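You operate a simulated robot arm through the tools that you are given. There is no shell and no other tool. Be economical: measure what you need, move in short steps, check, and stop when the job is done.

Carry out the task below with a simulated two-armed robot. There is one attempt and no reset: what you move stays moved.

Task
Pick up the pot labelled "Mung" from the cream bench top with one hand, pass it to the other hand and put it on the top of the yellow bench. Set down upright: cup.

It is judged by the outcome, as a careful person would: the job done as asked, and still so three seconds after it is handed in. It fails if anything else is knocked over, pushed out of place, dropped, spilled or broken.

Robot
Two 6-joint arms with three-finger grippers on one trunk, on a base that drives. Base frame: it is fixed to the floor where the robot stands at the start and does not move with it; the origin is under the middle of the robot, x ahead of it, y to its left, z up; the surface under the hand at the start is at about z = 0.74. Lengths are in m, angles in degrees, forces in N, time in s.
The left shoulder is at the start at [0.04, 0.147, 1.356], the right one opposite. With the tool pointing down near the work surface each hand reaches from about 0.26 to 0.48 m from the robot's upright axis, wherever it stands, measured 20 degrees to its own side. Places, roughly: top of the yellow bench (60x21 cm) [2.74, 0.58, 0.84]. Payload 2.69 kg a hand.
The tool frame of a hand sits at the grasp point between the pads (the TCP): z along the fingers, y along the line on which they close. The tips reach 0.029 m beyond it. Largest opening 0.12 m; the body of the gripper starts 0.078 m behind the TCP.
Orientation is told as [roll, pitch, yaw] about the base's x, y, z axes, in that order, counted from this pose: with the fingers straight down and closing along the base's y, the tool's x points along the base's -x, its y along +y and its z along -z.

Tools
- The arms move only by the tool step_arm. It takes "left_moves", "right_moves" or both (then of equal length, played together; a hand with none holds still); each is a list of rows, each an object of numbers (a shift or turn left out is 0, a gripper value left out holds the last): "gripper": the gripper command, from -1 (shut) to 1 (fully open), values between in proportion; "tx", "ty", "tz": the shift along the tool's x, y, z in units of 300 mm (1.0 is 300 mm); "wx", "wy", "wz": the turn, a rotation vector about the tool's x, y, z in units of 60 degrees (1.0 is 60 degrees). In form: [{"gripper": .., "tx": .., "ty": .., "tz": .., "wx": .., "wy": .., "wz": ..}, ...]. A call has 1 to 20 rows; each row is the pose to reach, as a shift and turn from the pose commanded when the call began, along the tool's axes at that moment. A call with a number of a shift or a turn outside -1 to 1 is refused whole. Each row takes 0.2 s and may step no farther than 0.05 m and 8.6 degrees from the row before; otherwise, or with a gripper value out of range, the whole call is refused. A pose out of reach is approached as far as the arm can. The call stops where the force on the tool passes 40 N (or 10 N more than at its start, if that is more) or the arm is blocked; 0.2 s more then pass. The fingers move at their own pace and stop on an object; they squeeze with about 30 N. The grip force told is the motor's: it shows also when the fingers shut on nothing. Time passes only in rows, and 0.2 s behind the last, so rows that repeat a pose let the fingers close. It gives the time, the measured TCP pose, the force on the tool (base axes), the opening and the grip force at its end, in the units of the frame above (readings bear some noise), with the torque about the TCP (base axes, N m) and any sound that the robot's microphone picked up.
- Cameras (640 x 400 px; columns grow to the right, rows downward): "scene" is now at [0.113, -0.0025, 1.554]; the picture's right is [-0.10, -1.00, 0.00], its down [-0.80, 0.08, -0.59] and it looks along [0.59, -0.06, -0.81] (base axes); focal length 277 px, centre (320, 200). "left" rides on the left gripper at [0.063, 0, -0.104] in its tool frame; the picture's right is [0.00, 1.00, 0.00], its down [-0.83, 0.00, -0.56] and it looks along [-0.56, 0.00, 0.83] (tool axes); focal length 275 px, centre (320, 200). "right" rides on the right gripper at [0.063, 0, -0.104] in its tool frame; the picture's right is [0.00, 1.00, 0.00], its down [-0.83, 0.00, -0.56] and it looks along [-0.56, 0.00, 0.83] (tool axes); focal length 275 px, centre (320, 200).
- camera(camera): a new picture of that camera. No time passes.
- move_column(by): slides the trunk up (or, below 0, down) by that many m; the arms and the scene camera ride with it, the base frame stays. It gives what a move gives, with no picture.
- roll_base(legs): drives the robot by 1 to 6 legs, each [ahead, turn to the left] in m and degrees, along the robot's own axes; the way and the turn of a leg run together, so that a leg with both is an arc; at most 1.5 m and 180 degrees a leg. The arms and the cameras ride along, it lands a little off, and it stops where it bumps. It gives what a move gives.
- pan_tilt(pan, tilt): turns the head with the scene camera to pan (to the left, within 86 degrees either way) and tilt (down, from -29 to 69), counted from straight ahead of the robot. It gives what a move gives.
- point_at(camera, pixels): for up to 12 pixels [column, row] of the newest picture of that camera ("zoom" is the newest enlarged one), the place [x, y, z] in the base frame of the surface seen there, good to about 0.003 m, but the place of the scene camera against the robot may be out by one fixed shift of up to 0.025 m in any direction. No time passes.
- enlarge(camera, box): a new picture of the part [left, top, right, bottom] of that camera's present view, enlarged. No time passes.
- sign_off(): hands the job in; it is judged then, once.

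Keep the steps short. Do not move on a guess: measure, check each grasp and each placing, and mend mistakes. In all there are 80 turns and 62 pictures (those below and enlarged ones count). Leave the grippers open and the arms clear of the work at the hand-in unless told otherwise, and finish with a single line.

The tools are called as name(argument=value, ...) on one line, values as JSON. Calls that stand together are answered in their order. step_arm: Moves the arms, as the interface text tells. Its arguments: {"type":"object","properties":{"left_moves":{"type":"array"},"right_moves":{"type":"array"}},"required":[]} The other tools are called the same way: move_column (by) slides the trunk up or down; roll_base (legs) drives the base; pan_tilt (pan, tilt) turns the head that bears the scene camera; camera (camera) takes a picture; point_at (camera, pixels) gives the place of the surface under pixels of a picture; enlarge (camera, box) takes an enlarged picture of a part of a camera's view; sign_off () hands the job in.

At the start:

```text
clock: 0.0
left_tool_pos: [0.4385, 0.2534, 0.935]
left_orientation: [0.0, 0.0, 0.0]
left_wrist_force: [0.5, 0.0, 0.1]
left_wrist_torque: [-0.03, -0.01, -0.01]
left_finger_gap: 0.1198
left_grip_force: 0.0
right_tool_pos: [0.5203, -0.2018, 1.0567]
right_orientation: [0.0, 0.0, 0.0]
right_wrist_force: [0.1, -0.4, 0.1]
right_wrist_torque: [0.01, -0.01, -0.01]
right_finger_gap: 0.1201
right_grip_force: 0.1
trunk travel left (down, up): [-0.483, 0.015]
robot x, y, heading: [0.0006, 0.0013, -0.2]
head pan, tilt: [-5.5, 53.8]
```

scene: 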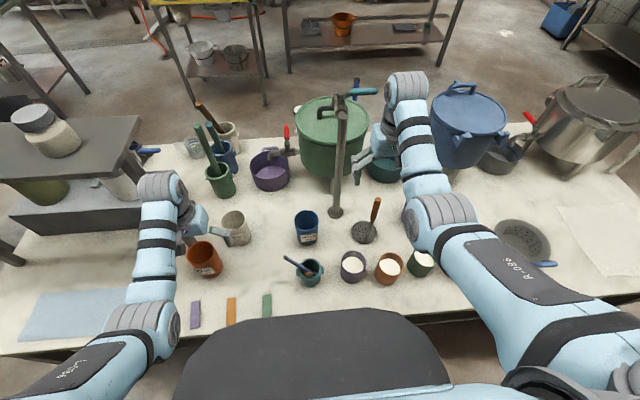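
right: 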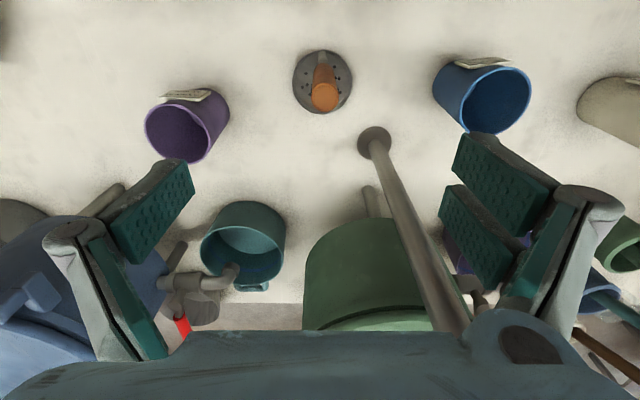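
left: 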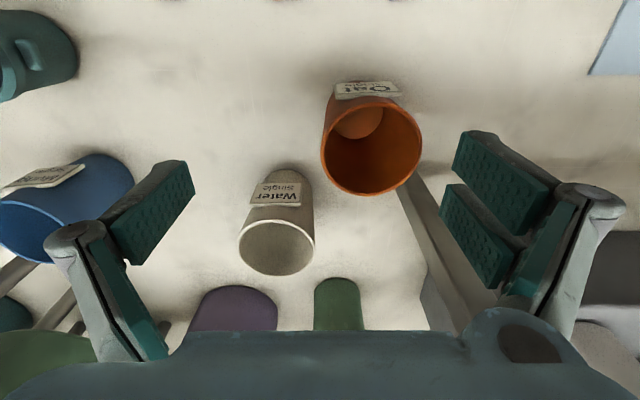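

I see labelled pots: "Oat" (orange), "Water" (cream), a blue one at scene (306,228) and a purple one hidden behind the right arm. I'll enlarge to read the labels.

enlarge(camera="scene", box=[180, 190, 440, 300])

enlarge(camera="right", box=[120, 40, 560, 180])

```text
2.46 times, centred on (310, 245) of scene
```

zoom: 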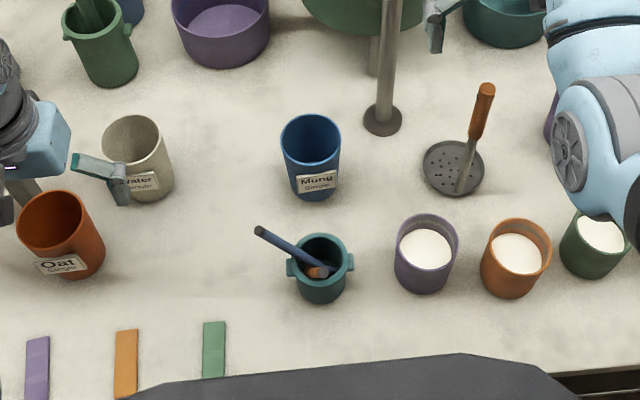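

```text
1.45 times, centred on (340, 110) of right
```

zoom: 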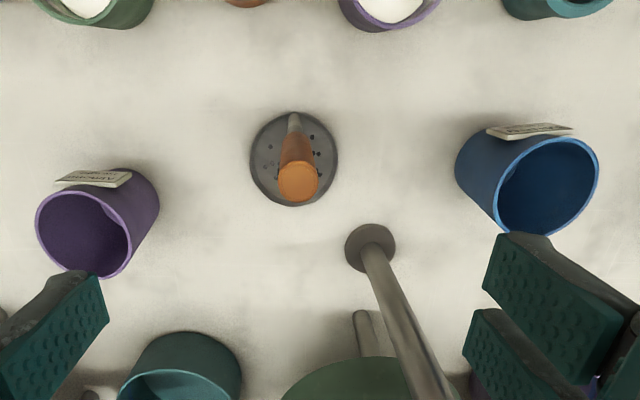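

The blue pot at scene (306,228) is "Mung". I'll measure its rim from the right wrist camera's enlarged picture, plus neighbours from the scene.

point_at(camera="zoom", pixels=[[499, 185], [597, 175], [565, 139], [540, 234], [550, 190], [465, 170], [490, 130], [430, 120], [370, 240], [295, 182], [300, 130], [495, 215]])

enlarge(camera="scene", box=[260, 180, 400, 268])

```text
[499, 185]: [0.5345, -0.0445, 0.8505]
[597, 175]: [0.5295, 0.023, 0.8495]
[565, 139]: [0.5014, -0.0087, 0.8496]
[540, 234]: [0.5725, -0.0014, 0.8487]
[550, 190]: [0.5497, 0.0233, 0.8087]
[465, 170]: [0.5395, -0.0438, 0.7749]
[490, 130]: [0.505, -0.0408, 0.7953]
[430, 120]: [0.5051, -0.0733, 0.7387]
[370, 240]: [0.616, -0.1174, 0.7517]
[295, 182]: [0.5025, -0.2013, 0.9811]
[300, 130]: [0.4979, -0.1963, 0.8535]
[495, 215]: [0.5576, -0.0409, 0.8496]
```

```text
4.55 times, centred on (330, 224) of scene
```

zoom: 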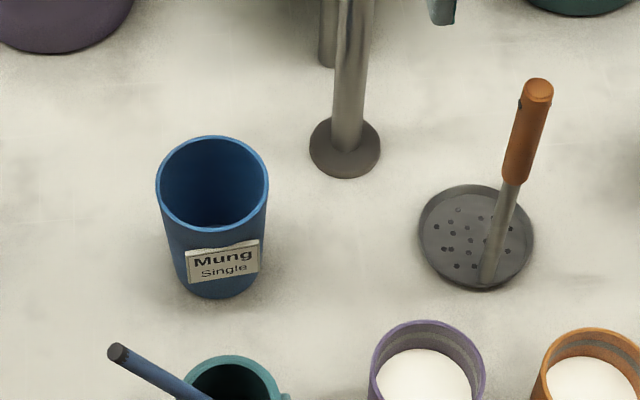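

"Mung" is the blue pot: rim centre ≈ (0.537, −0.011), rim z ≈ 0.85, diameter ≈ 0.07, height ≈ 0.11, empty. Before moving I check the tap pole and neighbours for heights.

camera(camera="scene")

point_at(camera="scene", pixels=[[340, 100], [365, 91], [338, 160], [322, 105], [376, 203], [306, 214], [312, 262], [290, 259], [350, 255], [225, 215], [300, 330], [290, 312]])

```text
55 pictures are left
```

scene: 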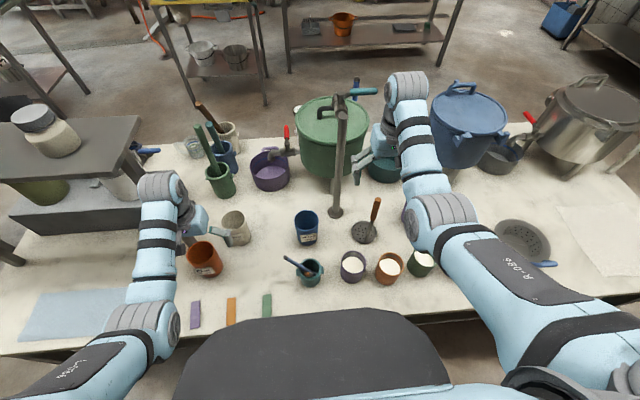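

```text
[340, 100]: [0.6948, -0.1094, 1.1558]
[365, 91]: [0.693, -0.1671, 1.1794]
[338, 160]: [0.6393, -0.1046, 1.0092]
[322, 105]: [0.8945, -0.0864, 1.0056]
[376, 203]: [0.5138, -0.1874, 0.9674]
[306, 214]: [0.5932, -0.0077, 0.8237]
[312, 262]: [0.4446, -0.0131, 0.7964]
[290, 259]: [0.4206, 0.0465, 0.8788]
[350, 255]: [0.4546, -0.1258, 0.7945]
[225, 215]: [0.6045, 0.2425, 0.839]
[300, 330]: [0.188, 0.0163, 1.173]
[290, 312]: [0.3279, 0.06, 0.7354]
```

The pole leans back at x ≥ 0.62 and the skimmer handle top is ≈ 0.98 below the right hand. I'll use the right hand to pick: shift it left at its present height to y ≈ −0.011, and raise the left hand 0.2 m so the trunk can come down.

step_arm(right_moves=[{"gripper": 1, "ty": 0.127}, {"ty": 0.254}, {"ty": 0.381}, {"ty": 0.508}, {"ty": 0.636}], left_moves=[{"gripper": 1, "tz": -0.14}, {"tz": -0.28}, {"tz": -0.42}, {"tz": -0.56}, {"tz": -0.7}])

```text
clock: 1.2
left_tool_pos: [0.5348, 0.2612, 1.0909]
left_orientation: [0.0, 0.1, -0.1]
left_wrist_force: [0.8, -1.8, -1.0]
left_wrist_torque: [0.06, 0.07, -0.04]
left_finger_gap: 0.1188
left_grip_force: 0.1
left hand out of reach, approached as far as the arm can: row 1, 2, 3, 4, 5
right_tool_pos: [0.5215, -0.0096, 1.0584]
right_orientation: [0.0, 0.0, -0.2]
right_wrist_force: [-0.2, 0.2, -0.5]
right_wrist_torque: [-0.03, -0.01, 0.0]
right_finger_gap: 0.1201
right_grip_force: 0.1
trunk travel left (down, up): [-0.483, 0.015]
robot x, y, heading: [-0.0004, 0.0001, -0.1]
head pan, tilt: [-5.5, 53.8]
```

The left hand drifted outward but is high and clear (z 1.09); the right is over the pot. Lower the trunk 0.14 (right tips would stop at ≈ 0.89, rim is 0.85).

move_column(by=-0.14)

camera(camera="right")

```text
clock: 2.9
left_tool_pos: [0.5325, 0.2614, 0.9493]
left_orientation: [0.0, 0.0, 0.0]
left_wrist_force: [-0.5, -2.0, -1.3]
left_wrist_torque: [-0.01, 0.0, -0.02]
left_finger_gap: 0.1185
left_grip_force: 0.1
right_tool_pos: [0.5209, -0.0113, 0.917]
right_orientation: [0.0, -0.1, 0.0]
right_wrist_force: [0.5, 0.7, 0.2]
right_wrist_torque: [-0.02, 0.01, -0.02]
right_finger_gap: 0.1199
right_grip_force: 0.1
trunk travel left (down, up): [-0.343, 0.155]
robot x, y, heading: [0.0006, 0.0043, 0.2]
head pan, tilt: [-5.5, 53.8]
```

```text
54 pictures are left
```

right: 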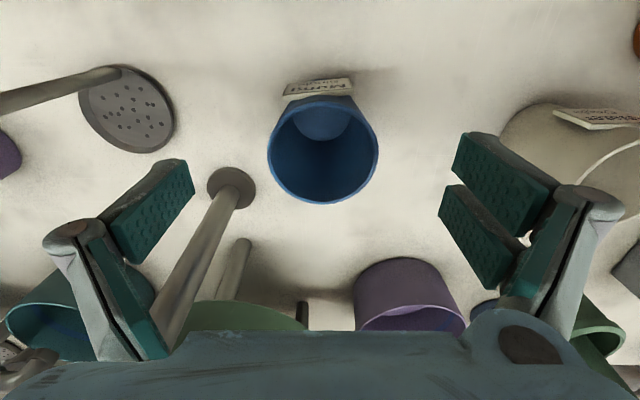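

The pot is well centred between the open fingers. Measure the rim precisely.

point_at(camera="right", pixels=[[270, 150], [376, 150], [322, 99], [322, 200], [330, 125], [320, 180], [190, 270], [230, 190]])

```text
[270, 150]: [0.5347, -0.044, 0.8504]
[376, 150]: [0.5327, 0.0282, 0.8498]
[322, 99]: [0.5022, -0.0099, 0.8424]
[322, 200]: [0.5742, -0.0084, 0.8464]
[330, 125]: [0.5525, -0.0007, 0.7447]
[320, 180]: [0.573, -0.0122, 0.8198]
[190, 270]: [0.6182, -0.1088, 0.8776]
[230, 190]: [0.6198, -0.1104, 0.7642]
```

Rim centre (0.538, −0.008), diameter 0.072. Centre the hand, then go down to TCP z ≈ 0.835 (tips 0.044 below the rim), still open.

step_arm(right_moves=[{"tx": -0.057, "ty": 0.011}, {"tx": -0.057, "ty": 0.011, "tz": 0.07}, {"tx": -0.057, "ty": 0.011, "tz": 0.14}, {"tx": -0.057, "ty": 0.011, "tz": 0.21}, {"tx": -0.057, "ty": 0.011, "tz": 0.273}, {"tx": -0.057, "ty": 0.011, "tz": 0.273}])

camera(camera="right")

```text
clock: 4.3
left_tool_pos: [0.5337, 0.2614, 0.9501]
left_orientation: [0.0, 0.0, 0.0]
left_wrist_force: [0.8, -0.5, 0.0]
left_wrist_torque: [0.08, 0.02, 0.02]
left_finger_gap: 0.1191
left_grip_force: 0.1
right_tool_pos: [0.5166, -0.0224, 0.8493]
right_orientation: [-0.1, -0.1, -0.1]
right_wrist_force: [0.6, 0.5, -0.3]
right_wrist_torque: [0.01, 0.01, 0.0]
right_finger_gap: 0.1202
right_grip_force: 0.1
right hand out of reach, approached as far as the arm can: row 1, 2, 3, 4, 5, 6
trunk travel left (down, up): [-0.343, 0.155]
robot x, y, heading: [-0.0001, -0.001, -0.2]
head pan, tilt: [-5.5, 53.8]
```

```text
53 pictures are left
```

right: 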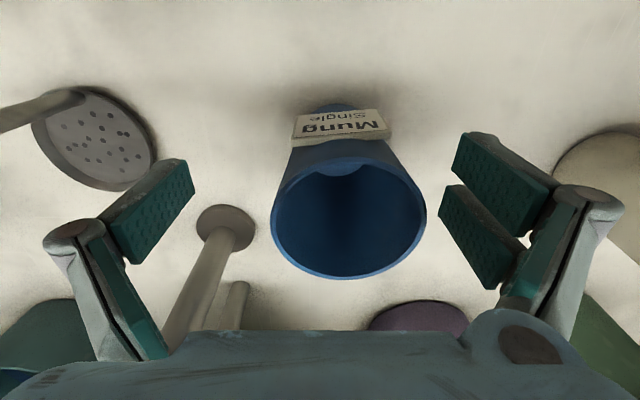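

Vertical reach from this trunk height stops at x ≈ 0.517. Lowering the trunk more will help, but the left hand must go up first. I'll pitch the left hand forward 45° (which I need later for the hand-over) while raising it, and lift the right hand back above the rim.

step_arm(left_moves=[{"wy": -0.125, "tz": -0.05}, {"wy": -0.25, "tz": -0.1}, {"wy": -0.375, "tz": -0.15}, {"wy": -0.5, "tz": -0.2}, {"wy": -0.625, "tz": -0.25}, {"wy": -0.75, "tz": -0.3}, {"wy": -0.75, "tz": -0.3}], right_moves=[{"tz": -0.06}, {"tz": -0.12}, {"tz": -0.18}, {"tz": -0.24, "tx": 0.02}, {"tz": -0.3, "tx": 0.04}, {"tz": -0.36, "tx": 0.05}, {"tz": -0.4, "tx": 0.05}])

```text
clock: 5.9
left_tool_pos: [0.5356, 0.2609, 1.0393]
left_orientation: [0.1, -45.1, 0.0]
left_wrist_force: [-1.2, -0.9, -0.5]
left_wrist_torque: [0.02, -0.03, 0.13]
left_finger_gap: 0.1195
left_grip_force: 0.0
left hand out of reach, approached as far as the arm can: row 1, 2
right_tool_pos: [0.5073, -0.0284, 0.9719]
right_orientation: [0.0, 0.2, 0.0]
right_wrist_force: [-0.2, 0.0, -0.2]
right_wrist_torque: [0.01, 0.01, 0.0]
right_finger_gap: 0.12
right_grip_force: 0.0
right hand out of reach, approached as far as the arm can: row 5, 6, 7
trunk travel left (down, up): [-0.343, 0.155]
robot x, y, heading: [0.0002, -0.0041, -0.3]
head pan, tilt: [-5.5, 53.8]
```

The vertical reach limit is ≈ 2 cm short, irrespective of trunk. I check if the base can creep forward: look steeply down at the bench's front edge.

pan_tilt(pan=0, tilt=69)

camera(camera="scene")

```text
clock: 6.6
left_tool_pos: [0.5337, 0.2604, 1.0407]
left_orientation: [0.0, -45.0, 0.1]
left_wrist_force: [0.5, -1.4, 1.3]
left_wrist_torque: [0.11, 0.0, 0.07]
left_finger_gap: 0.1197
left_grip_force: 0.0
right_tool_pos: [0.5075, -0.0272, 0.9688]
right_orientation: [0.1, 0.1, 0.0]
right_wrist_force: [-0.3, 0.5, 0.4]
right_wrist_torque: [0.0, 0.02, 0.0]
right_finger_gap: 0.1202
right_grip_force: 0.1
trunk travel left (down, up): [-0.343, 0.155]
robot x, y, heading: [0.0021, 0.0009, 0.1]
head pan, tilt: [0.0, 68.8]
```

```text
52 pictures are left
```

scene: 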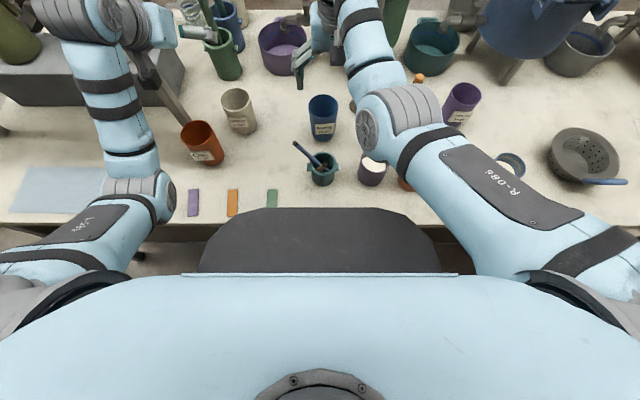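

point_at(camera="scene", pixels=[[320, 215], [320, 260], [210, 250], [190, 226], [190, 240], [320, 275], [420, 225], [255, 222]])

```text
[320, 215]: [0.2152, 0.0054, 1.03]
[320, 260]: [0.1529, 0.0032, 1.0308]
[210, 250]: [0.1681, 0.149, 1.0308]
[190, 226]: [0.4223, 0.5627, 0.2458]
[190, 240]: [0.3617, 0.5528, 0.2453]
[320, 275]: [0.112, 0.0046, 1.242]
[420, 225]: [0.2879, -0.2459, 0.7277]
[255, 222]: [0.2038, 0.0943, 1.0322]
```

The trunk plate front is x ≈ 0.225, the bench edge ≈ 0.29, so 4 cm ahead is feasible. First check the right elbow's height versus the skimmer handle (417,78).

enlarge(camera="scene", box=[280, 0, 480, 190])

point_at(camera="scene", pixels=[[417, 78], [365, 130], [400, 110], [430, 105], [380, 70], [360, 30], [373, 168], [425, 165]])

```text
2.11 times, centred on (380, 95) of scene
```

zoom: 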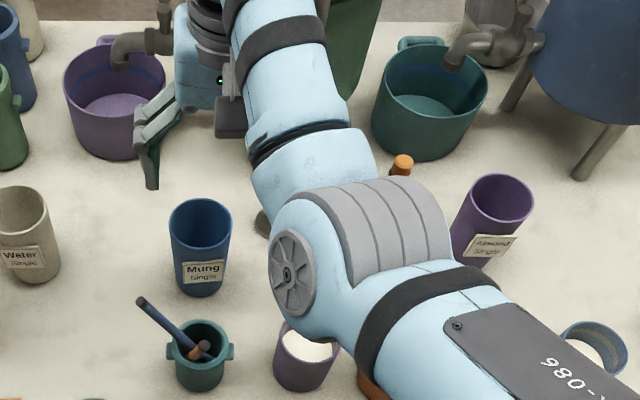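

```text
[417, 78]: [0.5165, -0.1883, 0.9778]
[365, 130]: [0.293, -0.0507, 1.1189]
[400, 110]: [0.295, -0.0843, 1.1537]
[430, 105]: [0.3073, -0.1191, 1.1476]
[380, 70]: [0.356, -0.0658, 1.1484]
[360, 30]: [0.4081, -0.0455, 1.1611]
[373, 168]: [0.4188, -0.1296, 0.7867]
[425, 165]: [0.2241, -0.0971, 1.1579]
```

Arm is ≥ 0.1 m clear of the handle. Creep ahead 0.045 m.

roll_base(legs=[[0.045, 0]])

camera(camera="right")

```text
clock: 7.5
left_tool_pos: [0.5718, 0.2605, 1.045]
left_orientation: [0.1, -45.5, -0.1]
left_wrist_force: [-0.2, -1.5, 0.1]
left_wrist_torque: [-0.02, -0.06, 0.01]
left_finger_gap: 0.1181
left_grip_force: 0.0
right_tool_pos: [0.5456, -0.0271, 0.9741]
right_orientation: [0.2, -0.3, 0.0]
right_wrist_force: [-0.1, -0.2, -0.1]
right_wrist_torque: [0.0, -0.1, -0.02]
right_finger_gap: 0.1198
right_grip_force: 0.0
trunk travel left (down, up): [-0.343, 0.155]
robot x, y, heading: [0.047, -0.0025, 0.1]
head pan, tilt: [0.0, 68.8]
```

```text
50 pictures are left
```

right: 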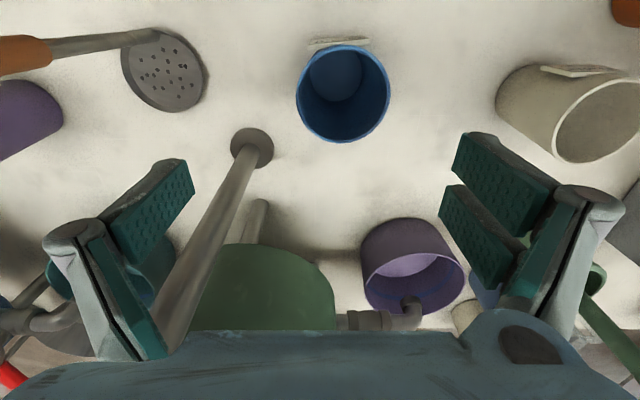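

No bump. Align over the rim centre (0.538, −0.008) and come partly down.

step_arm(right_moves=[{"tx": 0.013, "ty": 0.03, "tz": 0.05}, {"tx": 0.027, "ty": 0.063, "tz": 0.12}, {"tx": 0.027, "ty": 0.063, "tz": 0.15}])

camera(camera="right")

point_at(camera="right", pixels=[[280, 135], [365, 135], [322, 90], [322, 185]])

```text
clock: 8.3
left_tool_pos: [0.5798, 0.2607, 1.0401]
left_orientation: [0.2, -45.0, 0.0]
left_wrist_force: [-2.7, -3.1, 0.0]
left_wrist_torque: [0.0, -0.07, 0.26]
left_finger_gap: 0.1183
left_grip_force: 0.0
right_tool_pos: [0.5552, -0.0185, 0.9236]
right_orientation: [0.3, 0.3, 0.1]
right_wrist_force: [0.1, -1.0, 0.0]
right_wrist_torque: [-0.05, -0.01, 0.02]
right_finger_gap: 0.1198
right_grip_force: 0.1
right hand out of reach, approached as far as the arm can: row 1, 2, 3
trunk travel left (down, up): [-0.343, 0.155]
robot x, y, heading: [0.0432, -0.0012, 0.5]
head pan, tilt: [0.0, 68.8]
```

```text
49 pictures are left
```

right: 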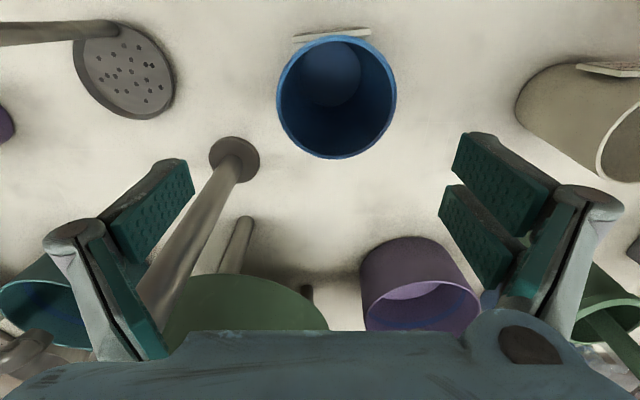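

```text
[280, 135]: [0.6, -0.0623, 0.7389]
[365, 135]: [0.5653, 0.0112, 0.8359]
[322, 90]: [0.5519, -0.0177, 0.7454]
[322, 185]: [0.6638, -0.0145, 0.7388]
```

The command carried earlier overshoot; correct laterally only, then re-measure.

step_arm(right_moves=[{"tx": 0.073, "ty": -0.063}, {"tx": 0.073, "ty": -0.063}, {"tx": 0.073, "ty": -0.063}])

camera(camera="right")

```text
clock: 9.2
left_tool_pos: [0.5791, 0.2625, 1.0406]
left_orientation: [0.1, -45.1, -0.1]
left_wrist_force: [-1.0, -3.7, 0.9]
left_wrist_torque: [0.1, -0.01, 0.25]
left_finger_gap: 0.1186
left_grip_force: 0.0
right_tool_pos: [0.5392, -0.0472, 0.9238]
right_orientation: [-0.2, -0.2, -0.6]
right_wrist_force: [0.1, -0.2, -1.1]
right_wrist_torque: [-0.05, -0.01, 0.0]
right_finger_gap: 0.1202
right_grip_force: 0.0
trunk travel left (down, up): [-0.343, 0.155]
robot x, y, heading: [0.0454, -0.0017, -0.0]
head pan, tilt: [0.0, 68.8]
```

```text
48 pictures are left
```

right: 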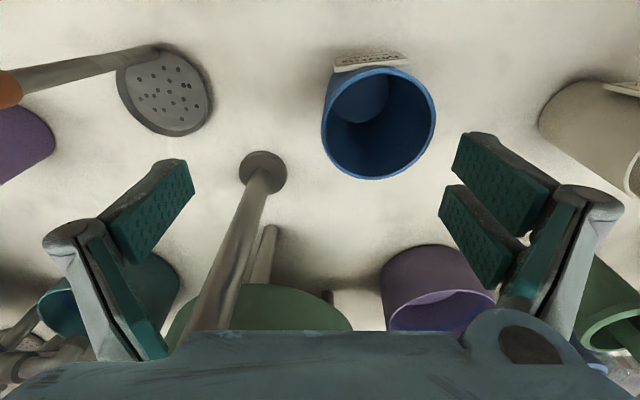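

Now in reach, x is right and y reads −0.047. Shift +0.039 in y at this height.

step_arm(right_moves=[{"ty": 0.065}, {"ty": 0.13}, {"ty": 0.13}])

camera(camera="right")

point_at(camera="right", pixels=[[268, 130], [372, 130], [322, 75], [322, 174]])

```text
clock: 9.9
left_tool_pos: [0.5792, 0.2612, 1.0398]
left_orientation: [0.1, -45.0, -0.1]
left_wrist_force: [-0.1, -3.4, 0.9]
left_wrist_torque: [0.11, 0.01, 0.24]
left_finger_gap: 0.1183
left_grip_force: 0.1
right_tool_pos: [0.555, -0.0187, 0.9197]
right_orientation: [0.4, 0.1, 0.1]
right_wrist_force: [-0.6, 0.0, 0.7]
right_wrist_torque: [0.04, 0.04, 0.0]
right_finger_gap: 0.1202
right_grip_force: 0.1
right hand out of reach, approached as far as the arm can: row 1, 2, 3
trunk travel left (down, up): [-0.343, 0.155]
robot x, y, heading: [0.0424, 0.0002, 0.1]
head pan, tilt: [0.0, 68.8]
```

```text
47 pictures are left
```

right: 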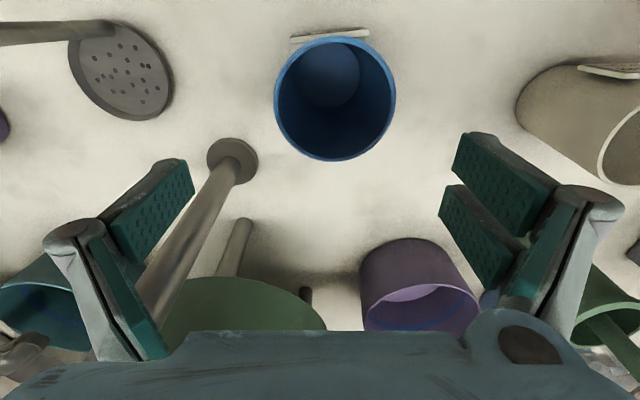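

```text
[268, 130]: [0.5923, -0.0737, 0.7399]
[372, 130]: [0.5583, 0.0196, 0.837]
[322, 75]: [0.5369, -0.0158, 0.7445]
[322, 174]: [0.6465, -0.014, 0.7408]
```

The "out of reach" is apparently an azimuth limit (the right hand cannot cross to y ≈ −0.01 easily), so turning the base a few degrees left will fix it. First check clearance of the left hand to the grey shelf on the left.

pan_tilt(pan=15, tilt=50)

camera(camera="scene")

```text
clock: 10.8
left_tool_pos: [0.5791, 0.2601, 1.0404]
left_orientation: [0.0, -45.0, -0.1]
left_wrist_force: [-0.6, -4.2, 1.5]
left_wrist_torque: [0.14, -0.01, 0.21]
left_finger_gap: 0.1183
left_grip_force: 0.0
right_tool_pos: [0.5555, -0.0196, 0.9188]
right_orientation: [0.1, 0.1, 0.0]
right_wrist_force: [0.2, 0.7, 0.2]
right_wrist_torque: [0.0, 0.01, 0.02]
right_finger_gap: 0.12
right_grip_force: 0.0
trunk travel left (down, up): [-0.343, 0.155]
robot x, y, heading: [0.0447, -0.0008, -0.2]
head pan, tilt: [15.0, 50.0]
```

```text
46 pictures are left
```

scene: 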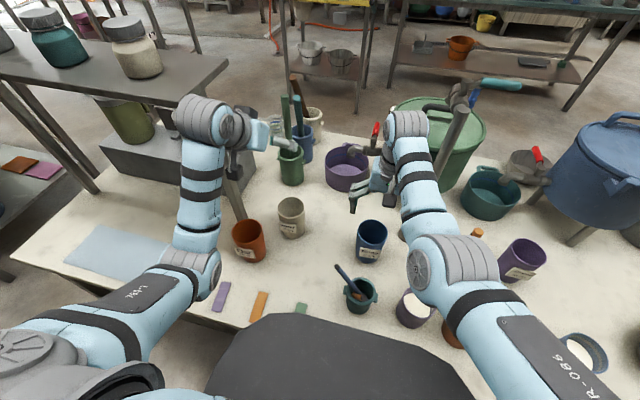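

Left hand reads ~4 N sideways; maybe touching the shelf post or the tall handles. Look closer.

enlarge(camera="scene", box=[160, 60, 360, 240])

camera(camera="left")

point_at(camera="scene", pixels=[[228, 62], [235, 150], [262, 138], [285, 100], [293, 85], [220, 110], [283, 145], [190, 190], [240, 205]])

```text
2.22 times, centred on (260, 150) of scene
```

zoom: 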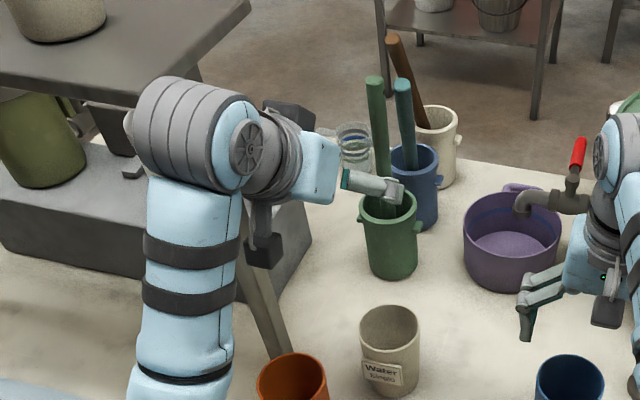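

```text
44 pictures are left
```

left: 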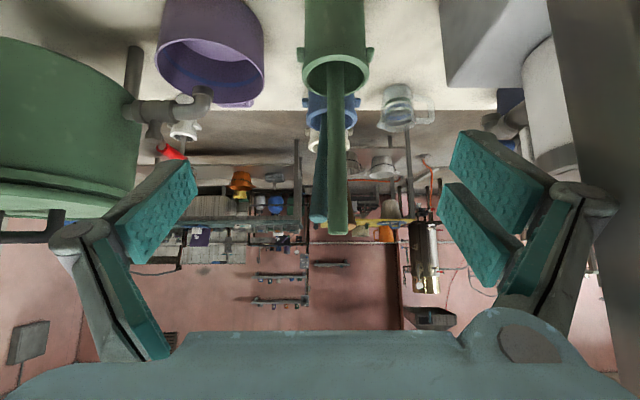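

```text
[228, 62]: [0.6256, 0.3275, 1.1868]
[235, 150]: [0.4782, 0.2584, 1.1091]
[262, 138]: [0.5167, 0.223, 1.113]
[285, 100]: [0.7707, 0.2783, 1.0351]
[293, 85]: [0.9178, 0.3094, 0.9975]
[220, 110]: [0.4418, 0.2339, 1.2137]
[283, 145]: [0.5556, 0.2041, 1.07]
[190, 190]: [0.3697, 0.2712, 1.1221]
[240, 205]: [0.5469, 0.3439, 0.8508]
```

The shelf's post (grey band at the right of the left picture, y ≈ 0.34) is right beside the left hand's outer finger. Move the left hand away: −y 6 cm first, then back 8 cm.

step_arm(left_moves=[{"ty": -0.07}, {"ty": -0.14}, {"ty": -0.2}, {"ty": -0.2, "tx": 0.06, "tz": -0.06}, {"ty": -0.2, "tx": 0.12, "tz": -0.12}, {"ty": -0.2, "tx": 0.19, "tz": -0.19}])

enlarge(camera="scene", box=[160, 60, 440, 240])

```text
clock: 12.2
left_tool_pos: [0.5063, 0.1986, 1.0281]
left_orientation: [0.2, -45.1, -0.1]
left_wrist_force: [0.2, -0.1, -0.3]
left_wrist_torque: [0.0, -0.04, 0.0]
left_finger_gap: 0.1199
left_grip_force: 0.0
left hand out of reach, approached as far as the arm can: row 6
right_tool_pos: [0.5557, -0.0184, 0.9199]
right_orientation: [0.2, 0.1, 0.0]
right_wrist_force: [-0.4, -0.7, 0.0]
right_wrist_torque: [-0.02, 0.0, 0.01]
right_finger_gap: 0.1199
right_grip_force: 0.0
trunk travel left (down, up): [-0.343, 0.155]
robot x, y, heading: [0.0446, 0.0004, -0.1]
head pan, tilt: [15.0, 50.0]
```

```text
2.22 times, centred on (300, 150) of scene
```

zoom: 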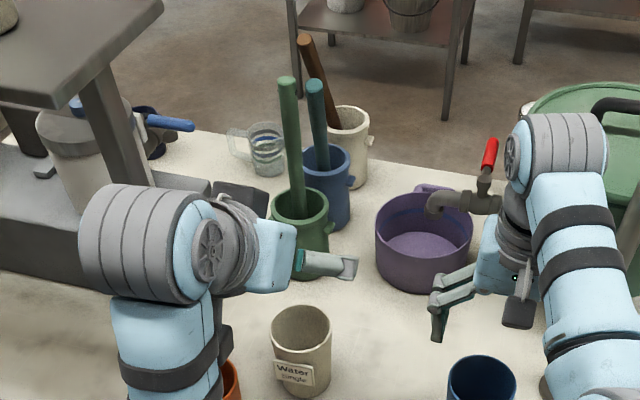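

Left is free (force ≈ 0). Turn the base 6° left.

roll_base(legs=[[0, 6]])

```text
clock: 13.1
left_tool_pos: [0.4846, 0.2432, 1.0287]
left_orientation: [0.2, -45.0, 5.7]
left_wrist_force: [-0.5, 0.5, -0.5]
left_wrist_torque: [-0.01, 0.02, 0.02]
left_finger_gap: 0.1202
left_grip_force: 0.0
right_tool_pos: [0.5554, 0.0324, 0.9176]
right_orientation: [0.2, 0.2, 5.9]
right_wrist_force: [0.4, -0.1, 0.6]
right_wrist_torque: [0.02, 0.02, -0.02]
right_finger_gap: 0.1201
right_grip_force: 0.1
trunk travel left (down, up): [-0.343, 0.155]
robot x, y, heading: [0.0449, -0.0009, 5.7]
head pan, tilt: [15.0, 50.0]
```

Now move the right hand to the rim centre (command is near y 0.041; go −0.049).

step_arm(right_moves=[{"ty": -0.08, "tx": 0.008}, {"ty": -0.162, "tx": 0.017}, {"ty": -0.162, "tx": 0.017}])

camera(camera="right")

```text
clock: 13.9
left_tool_pos: [0.484, 0.2466, 1.0287]
left_orientation: [0.0, -45.1, 6.0]
left_wrist_force: [-0.4, 0.6, 0.4]
left_wrist_torque: [0.02, 0.01, 0.0]
left_finger_gap: 0.1198
left_grip_force: 0.0
right_tool_pos: [0.5548, -0.0132, 0.918]
right_orientation: [0.2, 0.2, 5.9]
right_wrist_force: [0.9, -0.5, -0.3]
right_wrist_torque: [-0.03, 0.04, 0.01]
right_finger_gap: 0.12
right_grip_force: 0.1
trunk travel left (down, up): [-0.343, 0.155]
robot x, y, heading: [0.0471, -0.0019, 6.0]
head pan, tilt: [15.0, 50.0]
```

```text
42 pictures are left
```

right: 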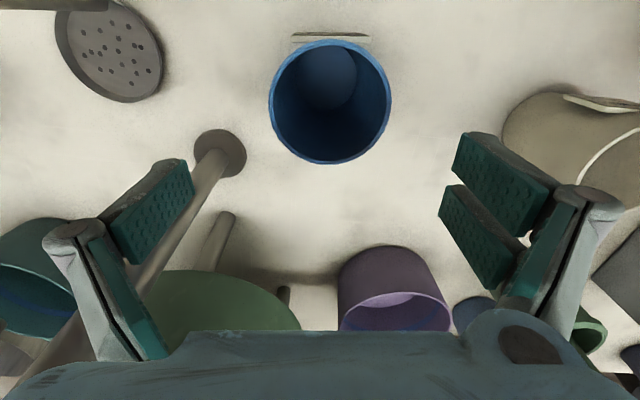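

In reach now. Correct to (0.538, −0.008) and lower slightly to 0.90; check.

step_arm(right_moves=[{"tx": 0.055, "ty": 0.022}, {"tx": 0.055, "ty": 0.022, "tz": 0.04}, {"tx": 0.055, "ty": 0.022, "tz": 0.04}])

camera(camera="right")

point_at(camera="right", pixels=[[266, 125], [388, 125], [320, 70], [320, 190], [325, 200], [320, 150]])

```text
clock: 14.7
left_tool_pos: [0.4835, 0.245, 1.0281]
left_orientation: [0.1, -45.1, 6.1]
left_wrist_force: [0.0, -0.5, -0.8]
left_wrist_torque: [-0.04, 0.02, 0.01]
left_finger_gap: 0.12
left_grip_force: 0.0
right_tool_pos: [0.5368, -0.0099, 0.9051]
right_orientation: [0.2, 0.3, 5.9]
right_wrist_force: [0.0, -0.2, -0.4]
right_wrist_torque: [0.02, 0.02, 0.03]
right_finger_gap: 0.1199
right_grip_force: 0.1
trunk travel left (down, up): [-0.343, 0.155]
robot x, y, heading: [0.0442, -0.0035, 5.7]
head pan, tilt: [15.0, 50.0]
```

```text
41 pictures are left
```

right: 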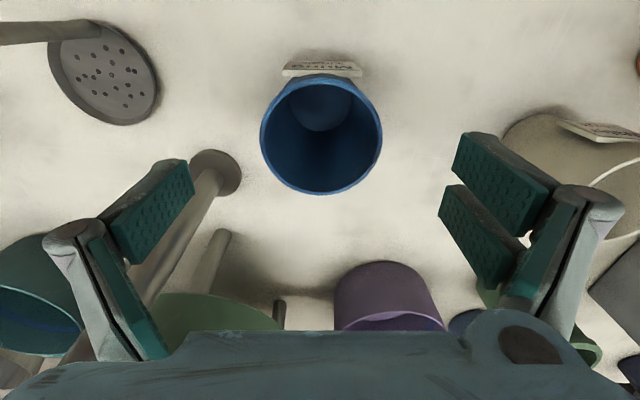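

```text
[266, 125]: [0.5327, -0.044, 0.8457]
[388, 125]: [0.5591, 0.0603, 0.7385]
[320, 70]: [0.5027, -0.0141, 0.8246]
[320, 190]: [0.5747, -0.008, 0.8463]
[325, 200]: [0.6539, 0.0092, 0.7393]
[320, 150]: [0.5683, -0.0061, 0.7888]
```

Centred. Descend to TCP z ≈ 0.834.

step_arm(right_moves=[{"tz": 0.06}, {"tz": 0.12}, {"tz": 0.18}, {"tz": 0.237}, {"tz": 0.237}])

camera(camera="right")

```text
clock: 15.9
left_tool_pos: [0.4835, 0.2448, 1.0274]
left_orientation: [0.1, -45.1, 5.8]
left_wrist_force: [0.7, -0.6, -0.9]
left_wrist_torque: [-0.02, 0.0, 0.02]
left_finger_gap: 0.1203
left_grip_force: 0.1
right_tool_pos: [0.5386, -0.0078, 0.8363]
right_orientation: [0.3, 0.0, 5.9]
right_wrist_force: [0.9, -0.6, 0.2]
right_wrist_torque: [0.01, 0.0, 0.01]
right_finger_gap: 0.1197
right_grip_force: 0.0
trunk travel left (down, up): [-0.343, 0.155]
robot x, y, heading: [0.0427, 0.0011, 5.8]
head pan, tilt: [15.0, 50.0]
```

```text
40 pictures are left
```

right: 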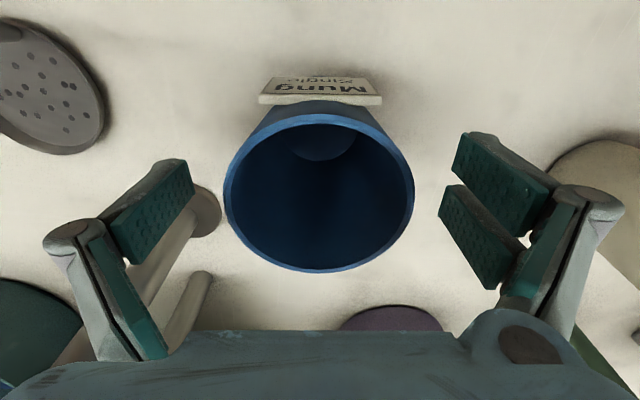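

The pot sits between the pads (rim at z 0.85, TCP 0.836). Close.

step_arm(right_moves=[{"gripper": -1}, {"gripper": -1}, {"gripper": -1}, {"gripper": -1}])

```text
clock: 16.9
left_tool_pos: [0.4831, 0.2455, 1.0297]
left_orientation: [0.1, -45.1, 5.8]
left_wrist_force: [-0.3, -0.1, -0.1]
left_wrist_torque: [0.02, -0.01, -0.01]
left_finger_gap: 0.1202
left_grip_force: 0.1
right_tool_pos: [0.5379, -0.0086, 0.8361]
right_orientation: [0.1, 0.1, 5.9]
right_wrist_force: [0.4, 0.5, 1.3]
right_wrist_torque: [0.05, -0.07, -0.01]
right_finger_gap: 0.0719
right_grip_force: 29.6
trunk travel left (down, up): [-0.343, 0.155]
robot x, y, heading: [0.042, -0.0009, 5.9]
head pan, tilt: [15.0, 50.0]
```

Gripped: gap 0.072, 29.6 N. Bring the left hand 6 cm inward (away from the shelf), then lift with the trunk.

step_arm(left_moves=[{"ty": -0.1}, {"ty": -0.2}, {"ty": -0.2}], right_moves=[{"tz": -0.03}, {"tz": -0.06}, {"tz": -0.1}])

move_column(by=0.13)

camera(camera="right")

camera(camera="scene")

```text
clock: 17.6
left_tool_pos: [0.492, 0.253, 1.0292]
left_orientation: [11.3, -45.6, 1.9]
left_wrist_force: [0.3, 1.1, 0.4]
left_wrist_torque: [-0.03, -0.03, 0.0]
left_finger_gap: 0.1198
left_grip_force: 0.1
left hand out of reach, approached as far as the arm can: row 2, 3
right_tool_pos: [0.538, -0.007, 0.8566]
right_orientation: [0.1, 0.2, 5.9]
right_wrist_force: [0.5, 0.8, 0.7]
right_wrist_torque: [-0.03, 0.01, -0.01]
right_finger_gap: 0.0742
right_grip_force: 0.2
trunk travel left (down, up): [-0.343, 0.155]
robot x, y, heading: [0.0428, 0.005, 5.8]
head pan, tilt: [15.0, 50.0]
stopped in row 3 (left hand): the arm was blocked; the commanded pose is now the measured one
```

```text
clock: 19.2
left_tool_pos: [0.4914, 0.2518, 1.1608]
left_orientation: [11.5, -45.6, 1.8]
left_wrist_force: [-0.7, -2.4, 0.5]
left_wrist_torque: [0.09, 0.0, -0.03]
left_finger_gap: 0.1194
left_grip_force: 0.1
right_tool_pos: [0.5383, -0.0096, 0.9874]
right_orientation: [0.1, 0.2, 5.9]
right_wrist_force: [0.9, -0.1, -0.4]
right_wrist_torque: [0.02, 0.03, -0.01]
right_finger_gap: 0.0726
right_grip_force: 30.1
trunk travel left (down, up): [-0.473, 0.025]
robot x, y, heading: [0.0501, -0.0014, 5.8]
head pan, tilt: [15.0, 50.0]
```

```text
39 pictures are left
```

right: 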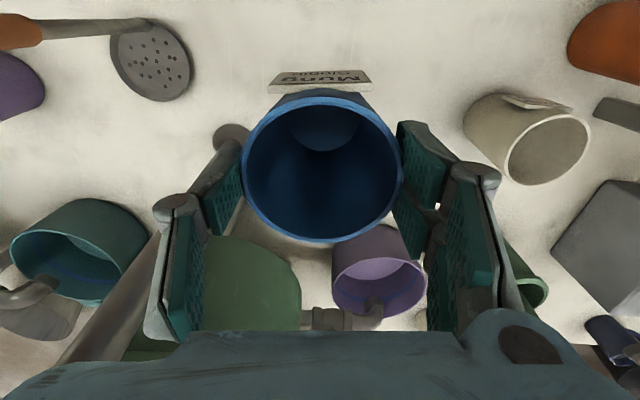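

```text
38 pictures are left
```

scene: 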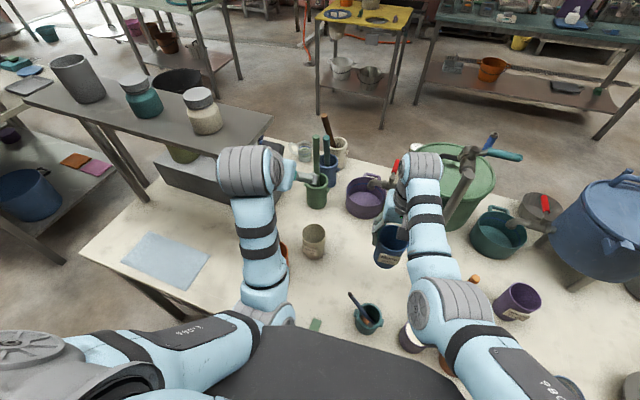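

The pot is lifted and held (30 N). The left hand hit a joint limit but is clear. Raise the right hand another 5 cm for clearance over the spoon, then back away from the bench.

step_arm(right_moves=[{"tz": -0.06}, {"tz": -0.12}, {"tz": -0.17}])

roll_base(legs=[[-0.3, 0]])

pan_tilt(pan=0, tilt=40)

camera(camera="scene")

```text
clock: 20.0
left_tool_pos: [0.4915, 0.2518, 1.1594]
left_orientation: [11.5, -45.5, 1.9]
left_wrist_force: [-0.4, -1.6, -0.2]
left_wrist_torque: [0.03, 0.04, 0.01]
left_finger_gap: 0.1197
left_grip_force: 0.1
right_tool_pos: [0.5377, -0.0098, 1.0388]
right_orientation: [0.2, 0.2, 6.0]
right_wrist_force: [-0.3, -0.7, -0.5]
right_wrist_torque: [-0.01, 0.03, -0.01]
right_finger_gap: 0.0728
right_grip_force: 30.0
trunk travel left (down, up): [-0.473, 0.025]
robot x, y, heading: [0.0464, 0.0031, 5.8]
head pan, tilt: [15.0, 50.0]
```

```text
clock: 22.0
left_tool_pos: [0.1966, 0.2223, 1.1591]
left_orientation: [11.4, -45.2, 2.0]
left_wrist_force: [0.2, -0.2, -0.6]
left_wrist_torque: [0.03, 0.0, 0.0]
left_finger_gap: 0.1198
left_grip_force: 0.1
right_tool_pos: [0.2409, -0.0394, 1.039]
right_orientation: [0.2, 0.5, 6.1]
right_wrist_force: [0.4, 0.0, -1.2]
right_wrist_torque: [0.0, 0.03, 0.02]
right_finger_gap: 0.0726
right_grip_force: 29.7
trunk travel left (down, up): [-0.473, 0.025]
robot x, y, heading: [-0.2533, -0.0326, 6.4]
head pan, tilt: [15.0, 50.0]
```

```text
clock: 22.8
left_tool_pos: [0.1927, 0.2223, 1.1602]
left_orientation: [11.6, -45.4, 2.0]
left_wrist_force: [-0.5, 0.9, 0.1]
left_wrist_torque: [0.0, -0.03, 0.02]
left_finger_gap: 0.12
left_grip_force: 0.1
right_tool_pos: [0.239, -0.0385, 1.0397]
right_orientation: [0.2, 0.2, 6.1]
right_wrist_force: [-0.4, 0.9, -0.6]
right_wrist_torque: [0.02, -0.02, -0.02]
right_finger_gap: 0.0724
right_grip_force: 30.0
trunk travel left (down, up): [-0.473, 0.025]
robot x, y, heading: [-0.2541, -0.0323, 6.1]
head pan, tilt: [0.0, 40.0]
```

```text
37 pictures are left
```

scene: 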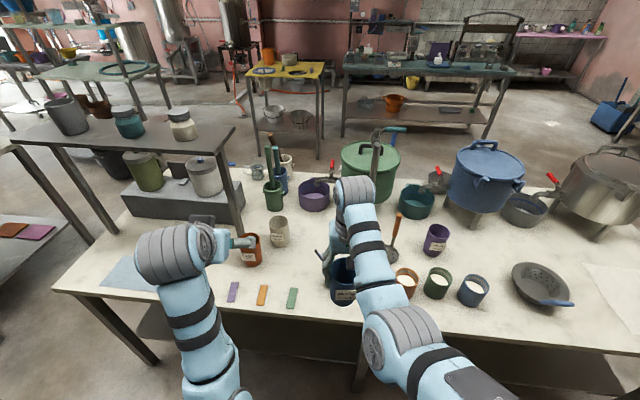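

All clear of the bench items. Prepare hand-over: turn the right hand (pot held) by −35° yaw and draw it slightly closer (back 5 cm, left 3 cm).

step_arm(right_moves=[{"wz": 0.1167, "tx": 0.033, "ty": 0.02}, {"wz": 0.2333, "tx": 0.067, "ty": 0.04}, {"wz": 0.35, "tx": 0.1, "ty": 0.06}, {"wz": 0.4667, "tx": 0.133, "ty": 0.08}, {"wz": 0.5833, "tx": 0.167, "ty": 0.1}, {"wz": 0.5833, "tx": 0.167, "ty": 0.1}])

```text
clock: 24.2
left_tool_pos: [0.1929, 0.2225, 1.1603]
left_orientation: [11.5, -45.5, 2.0]
left_wrist_force: [0.4, -0.4, 0.3]
left_wrist_torque: [-0.01, 0.04, 0.0]
left_finger_gap: 0.12
left_grip_force: 0.1
right_tool_pos: [0.2303, -0.0536, 1.0266]
right_orientation: [-0.7, -1.5, -30.7]
right_wrist_force: [0.1, 0.1, -0.6]
right_wrist_torque: [-0.01, 0.0, 0.02]
right_finger_gap: 0.0727
right_grip_force: 30.2
right hand out of reach, approached as far as the arm can: row 2, 3, 4, 5, 6
trunk travel left (down, up): [-0.473, 0.025]
robot x, y, heading: [-0.2501, -0.0314, 6.0]
head pan, tilt: [0.0, 40.0]
```

At this height the arm's inner limit is ~0.47 m; lower hands reach closer, so I'll back away more to be able to lower freely. First look left/back and right/back for room (also scouting the route).

pan_tilt(pan=84, tilt=30)

camera(camera="scene")

point_at(camera="scene", pixels=[[60, 200], [150, 250], [150, 150], [250, 200], [320, 150], [320, 250], [420, 150], [420, 220], [500, 150], [520, 220], [600, 200], [320, 330]])

pan_tilt(pan=-84, tilt=30)

camera(camera="scene")

point_at(camera="scene", pixels=[[60, 200], [150, 250], [150, 150], [250, 200], [320, 150], [320, 250], [420, 150], [420, 220], [500, 150], [520, 220], [600, 200], [320, 330]])

```text
clock: 25.8
left_tool_pos: [0.1944, 0.2217, 1.1602]
left_orientation: [11.5, -45.5, 1.9]
left_wrist_force: [1.0, 0.7, 0.5]
left_wrist_torque: [-0.01, 0.01, 0.01]
left_finger_gap: 0.1201
left_grip_force: 0.1
right_tool_pos: [0.2264, -0.0583, 1.0215]
right_orientation: [-1.4, -1.1, -30.9]
right_wrist_force: [-0.1, -0.3, -1.4]
right_wrist_torque: [-0.01, 0.03, 0.03]
right_finger_gap: 0.0728
right_grip_force: 30.3
trunk travel left (down, up): [-0.473, 0.025]
robot x, y, heading: [-0.2534, -0.0345, 6.4]
head pan, tilt: [84.0, 30.0]
```

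```text
36 pictures are left
```

scene: 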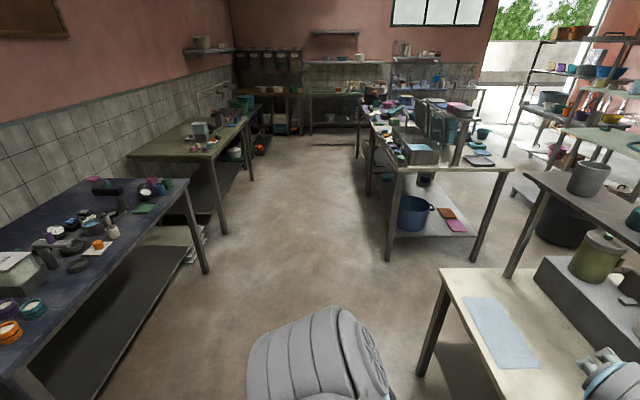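

```text
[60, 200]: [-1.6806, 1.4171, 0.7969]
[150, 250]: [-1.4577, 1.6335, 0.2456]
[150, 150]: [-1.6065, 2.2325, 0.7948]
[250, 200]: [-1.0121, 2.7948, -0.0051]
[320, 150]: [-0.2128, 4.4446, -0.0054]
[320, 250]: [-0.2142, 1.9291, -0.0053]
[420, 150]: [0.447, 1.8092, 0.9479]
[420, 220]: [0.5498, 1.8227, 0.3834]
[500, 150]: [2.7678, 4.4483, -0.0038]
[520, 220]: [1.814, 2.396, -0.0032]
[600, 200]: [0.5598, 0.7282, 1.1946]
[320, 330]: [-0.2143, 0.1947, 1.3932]
```

```text
clock: 28.3
left_tool_pos: [0.192, 0.2219, 1.1602]
left_orientation: [11.5, -45.5, 2.0]
left_wrist_force: [-0.2, -0.3, 0.2]
left_wrist_torque: [0.01, -0.02, 0.0]
left_finger_gap: 0.1201
left_grip_force: 0.1
right_tool_pos: [0.226, -0.0574, 1.0201]
right_orientation: [-1.4, -1.0, -30.9]
right_wrist_force: [0.1, 0.0, -0.9]
right_wrist_torque: [-0.01, 0.0, -0.03]
right_finger_gap: 0.0726
right_grip_force: 30.2
trunk travel left (down, up): [-0.473, 0.025]
robot x, y, heading: [-0.2523, -0.0317, 5.9]
head pan, tilt: [-84.0, 30.0]
```

```text
35 pictures are left
```

scene: 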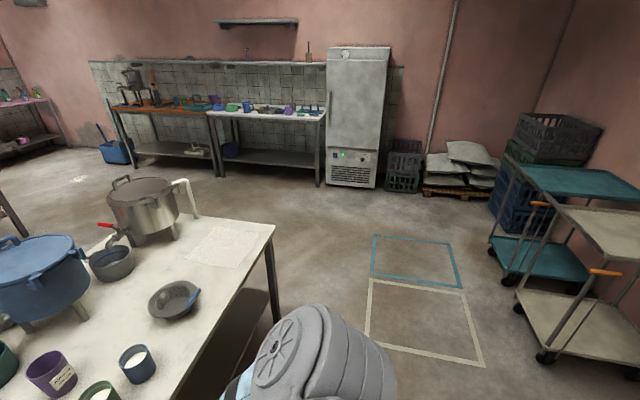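

```text
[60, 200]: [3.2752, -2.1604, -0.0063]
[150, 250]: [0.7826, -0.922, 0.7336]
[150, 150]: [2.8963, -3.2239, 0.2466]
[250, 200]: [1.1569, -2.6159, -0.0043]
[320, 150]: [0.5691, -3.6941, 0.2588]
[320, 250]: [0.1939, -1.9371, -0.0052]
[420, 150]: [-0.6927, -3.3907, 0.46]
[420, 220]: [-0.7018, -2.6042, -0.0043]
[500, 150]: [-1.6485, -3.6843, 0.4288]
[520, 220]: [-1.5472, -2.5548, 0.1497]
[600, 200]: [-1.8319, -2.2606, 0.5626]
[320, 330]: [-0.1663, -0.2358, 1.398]
```

Room behind is fine, and the route round the right end of the cream bench is open floor. Back up 0.25 m.

roll_base(legs=[[-0.25, 0]])

pan_tilt(pan=0, tilt=45)

```text
clock: 30.2
left_tool_pos: [-0.0528, 0.1938, 1.1583]
left_orientation: [11.5, -45.3, 1.6]
left_wrist_force: [1.3, -0.4, -1.3]
left_wrist_torque: [0.0, 0.03, -0.01]
left_finger_gap: 0.12
left_grip_force: 0.1
right_tool_pos: [-0.0209, -0.0869, 1.0176]
right_orientation: [-1.6, -0.9, -31.1]
right_wrist_force: [0.0, -0.4, -0.7]
right_wrist_torque: [0.0, 0.03, 0.03]
right_finger_gap: 0.0726
right_grip_force: 30.0
trunk travel left (down, up): [-0.473, 0.025]
robot x, y, heading: [-0.5024, -0.0577, 5.8]
head pan, tilt: [-84.0, 30.0]
```

```text
clock: 31.8
left_tool_pos: [-0.0572, 0.1934, 1.1597]
left_orientation: [11.6, -45.5, 1.8]
left_wrist_force: [0.4, -0.5, 0.1]
left_wrist_torque: [-0.01, 0.0, -0.02]
left_finger_gap: 0.1197
left_grip_force: 0.1
right_tool_pos: [-0.0241, -0.0911, 1.0205]
right_orientation: [-1.7, -1.2, -31.4]
right_wrist_force: [1.0, -0.7, -0.1]
right_wrist_torque: [-0.03, -0.01, 0.0]
right_finger_gap: 0.0725
right_grip_force: 29.8
trunk travel left (down, up): [-0.473, 0.025]
robot x, y, heading: [-0.5018, -0.0554, 6.1]
head pan, tilt: [0.0, 45.0]
```

Lower the right hand (with pot) 0.14 m so it can come in closer; no bench below now.

step_arm(right_moves=[{"tz": 0.1}, {"tz": 0.2}, {"tz": 0.3}, {"tz": 0.4}, {"tz": 0.47}, {"tz": 0.47}])

```text
clock: 33.1
left_tool_pos: [-0.0563, 0.1937, 1.1597]
left_orientation: [11.5, -45.4, 1.8]
left_wrist_force: [0.9, -0.4, 0.4]
left_wrist_torque: [-0.01, -0.03, 0.01]
left_finger_gap: 0.1201
left_grip_force: 0.0
right_tool_pos: [-0.0245, -0.0906, 0.8782]
right_orientation: [-1.6, -1.0, -31.1]
right_wrist_force: [-0.4, -0.9, -0.7]
right_wrist_torque: [-0.02, -0.03, 0.0]
right_finger_gap: 0.0726
right_grip_force: 29.8
trunk travel left (down, up): [-0.473, 0.025]
robot x, y, heading: [-0.5004, -0.0591, 5.7]
head pan, tilt: [0.0, 45.0]
```

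Now reachable. Draw the pot inwards: 8.6 cm along the tool's x.

step_arm(right_moves=[{"tx": 0.1}, {"tx": 0.2}, {"tx": 0.287}, {"tx": 0.287}])

```text
clock: 34.0
left_tool_pos: [-0.0567, 0.1935, 1.1598]
left_orientation: [11.7, -45.5, 1.5]
left_wrist_force: [0.1, -0.3, -0.1]
left_wrist_torque: [0.05, 0.02, 0.0]
left_finger_gap: 0.1202
left_grip_force: 0.0
right_tool_pos: [-0.0481, -0.1428, 0.8719]
right_orientation: [-5.7, -7.0, -34.6]
right_wrist_force: [-0.1, 0.6, -0.9]
right_wrist_torque: [0.0, 0.02, 0.03]
right_finger_gap: 0.073
right_grip_force: 29.9
right hand out of reach, approached as far as the arm can: row 3, 4
trunk travel left (down, up): [-0.473, 0.025]
robot x, y, heading: [-0.5004, -0.0577, 5.7]
head pan, tilt: [0.0, 45.0]
stopped in row 4 (right hand): the arm was blocked; the commanded pose is now the measured one
```

Blocked: probably the elbow against the trunk plate. Look.

camera(camera="scene")

```text
34 pictures are left
```

scene: 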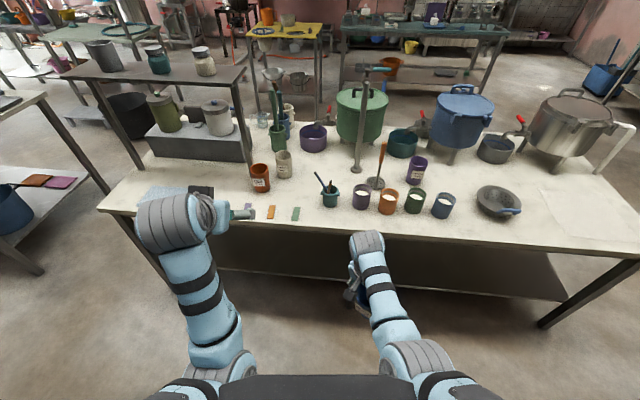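

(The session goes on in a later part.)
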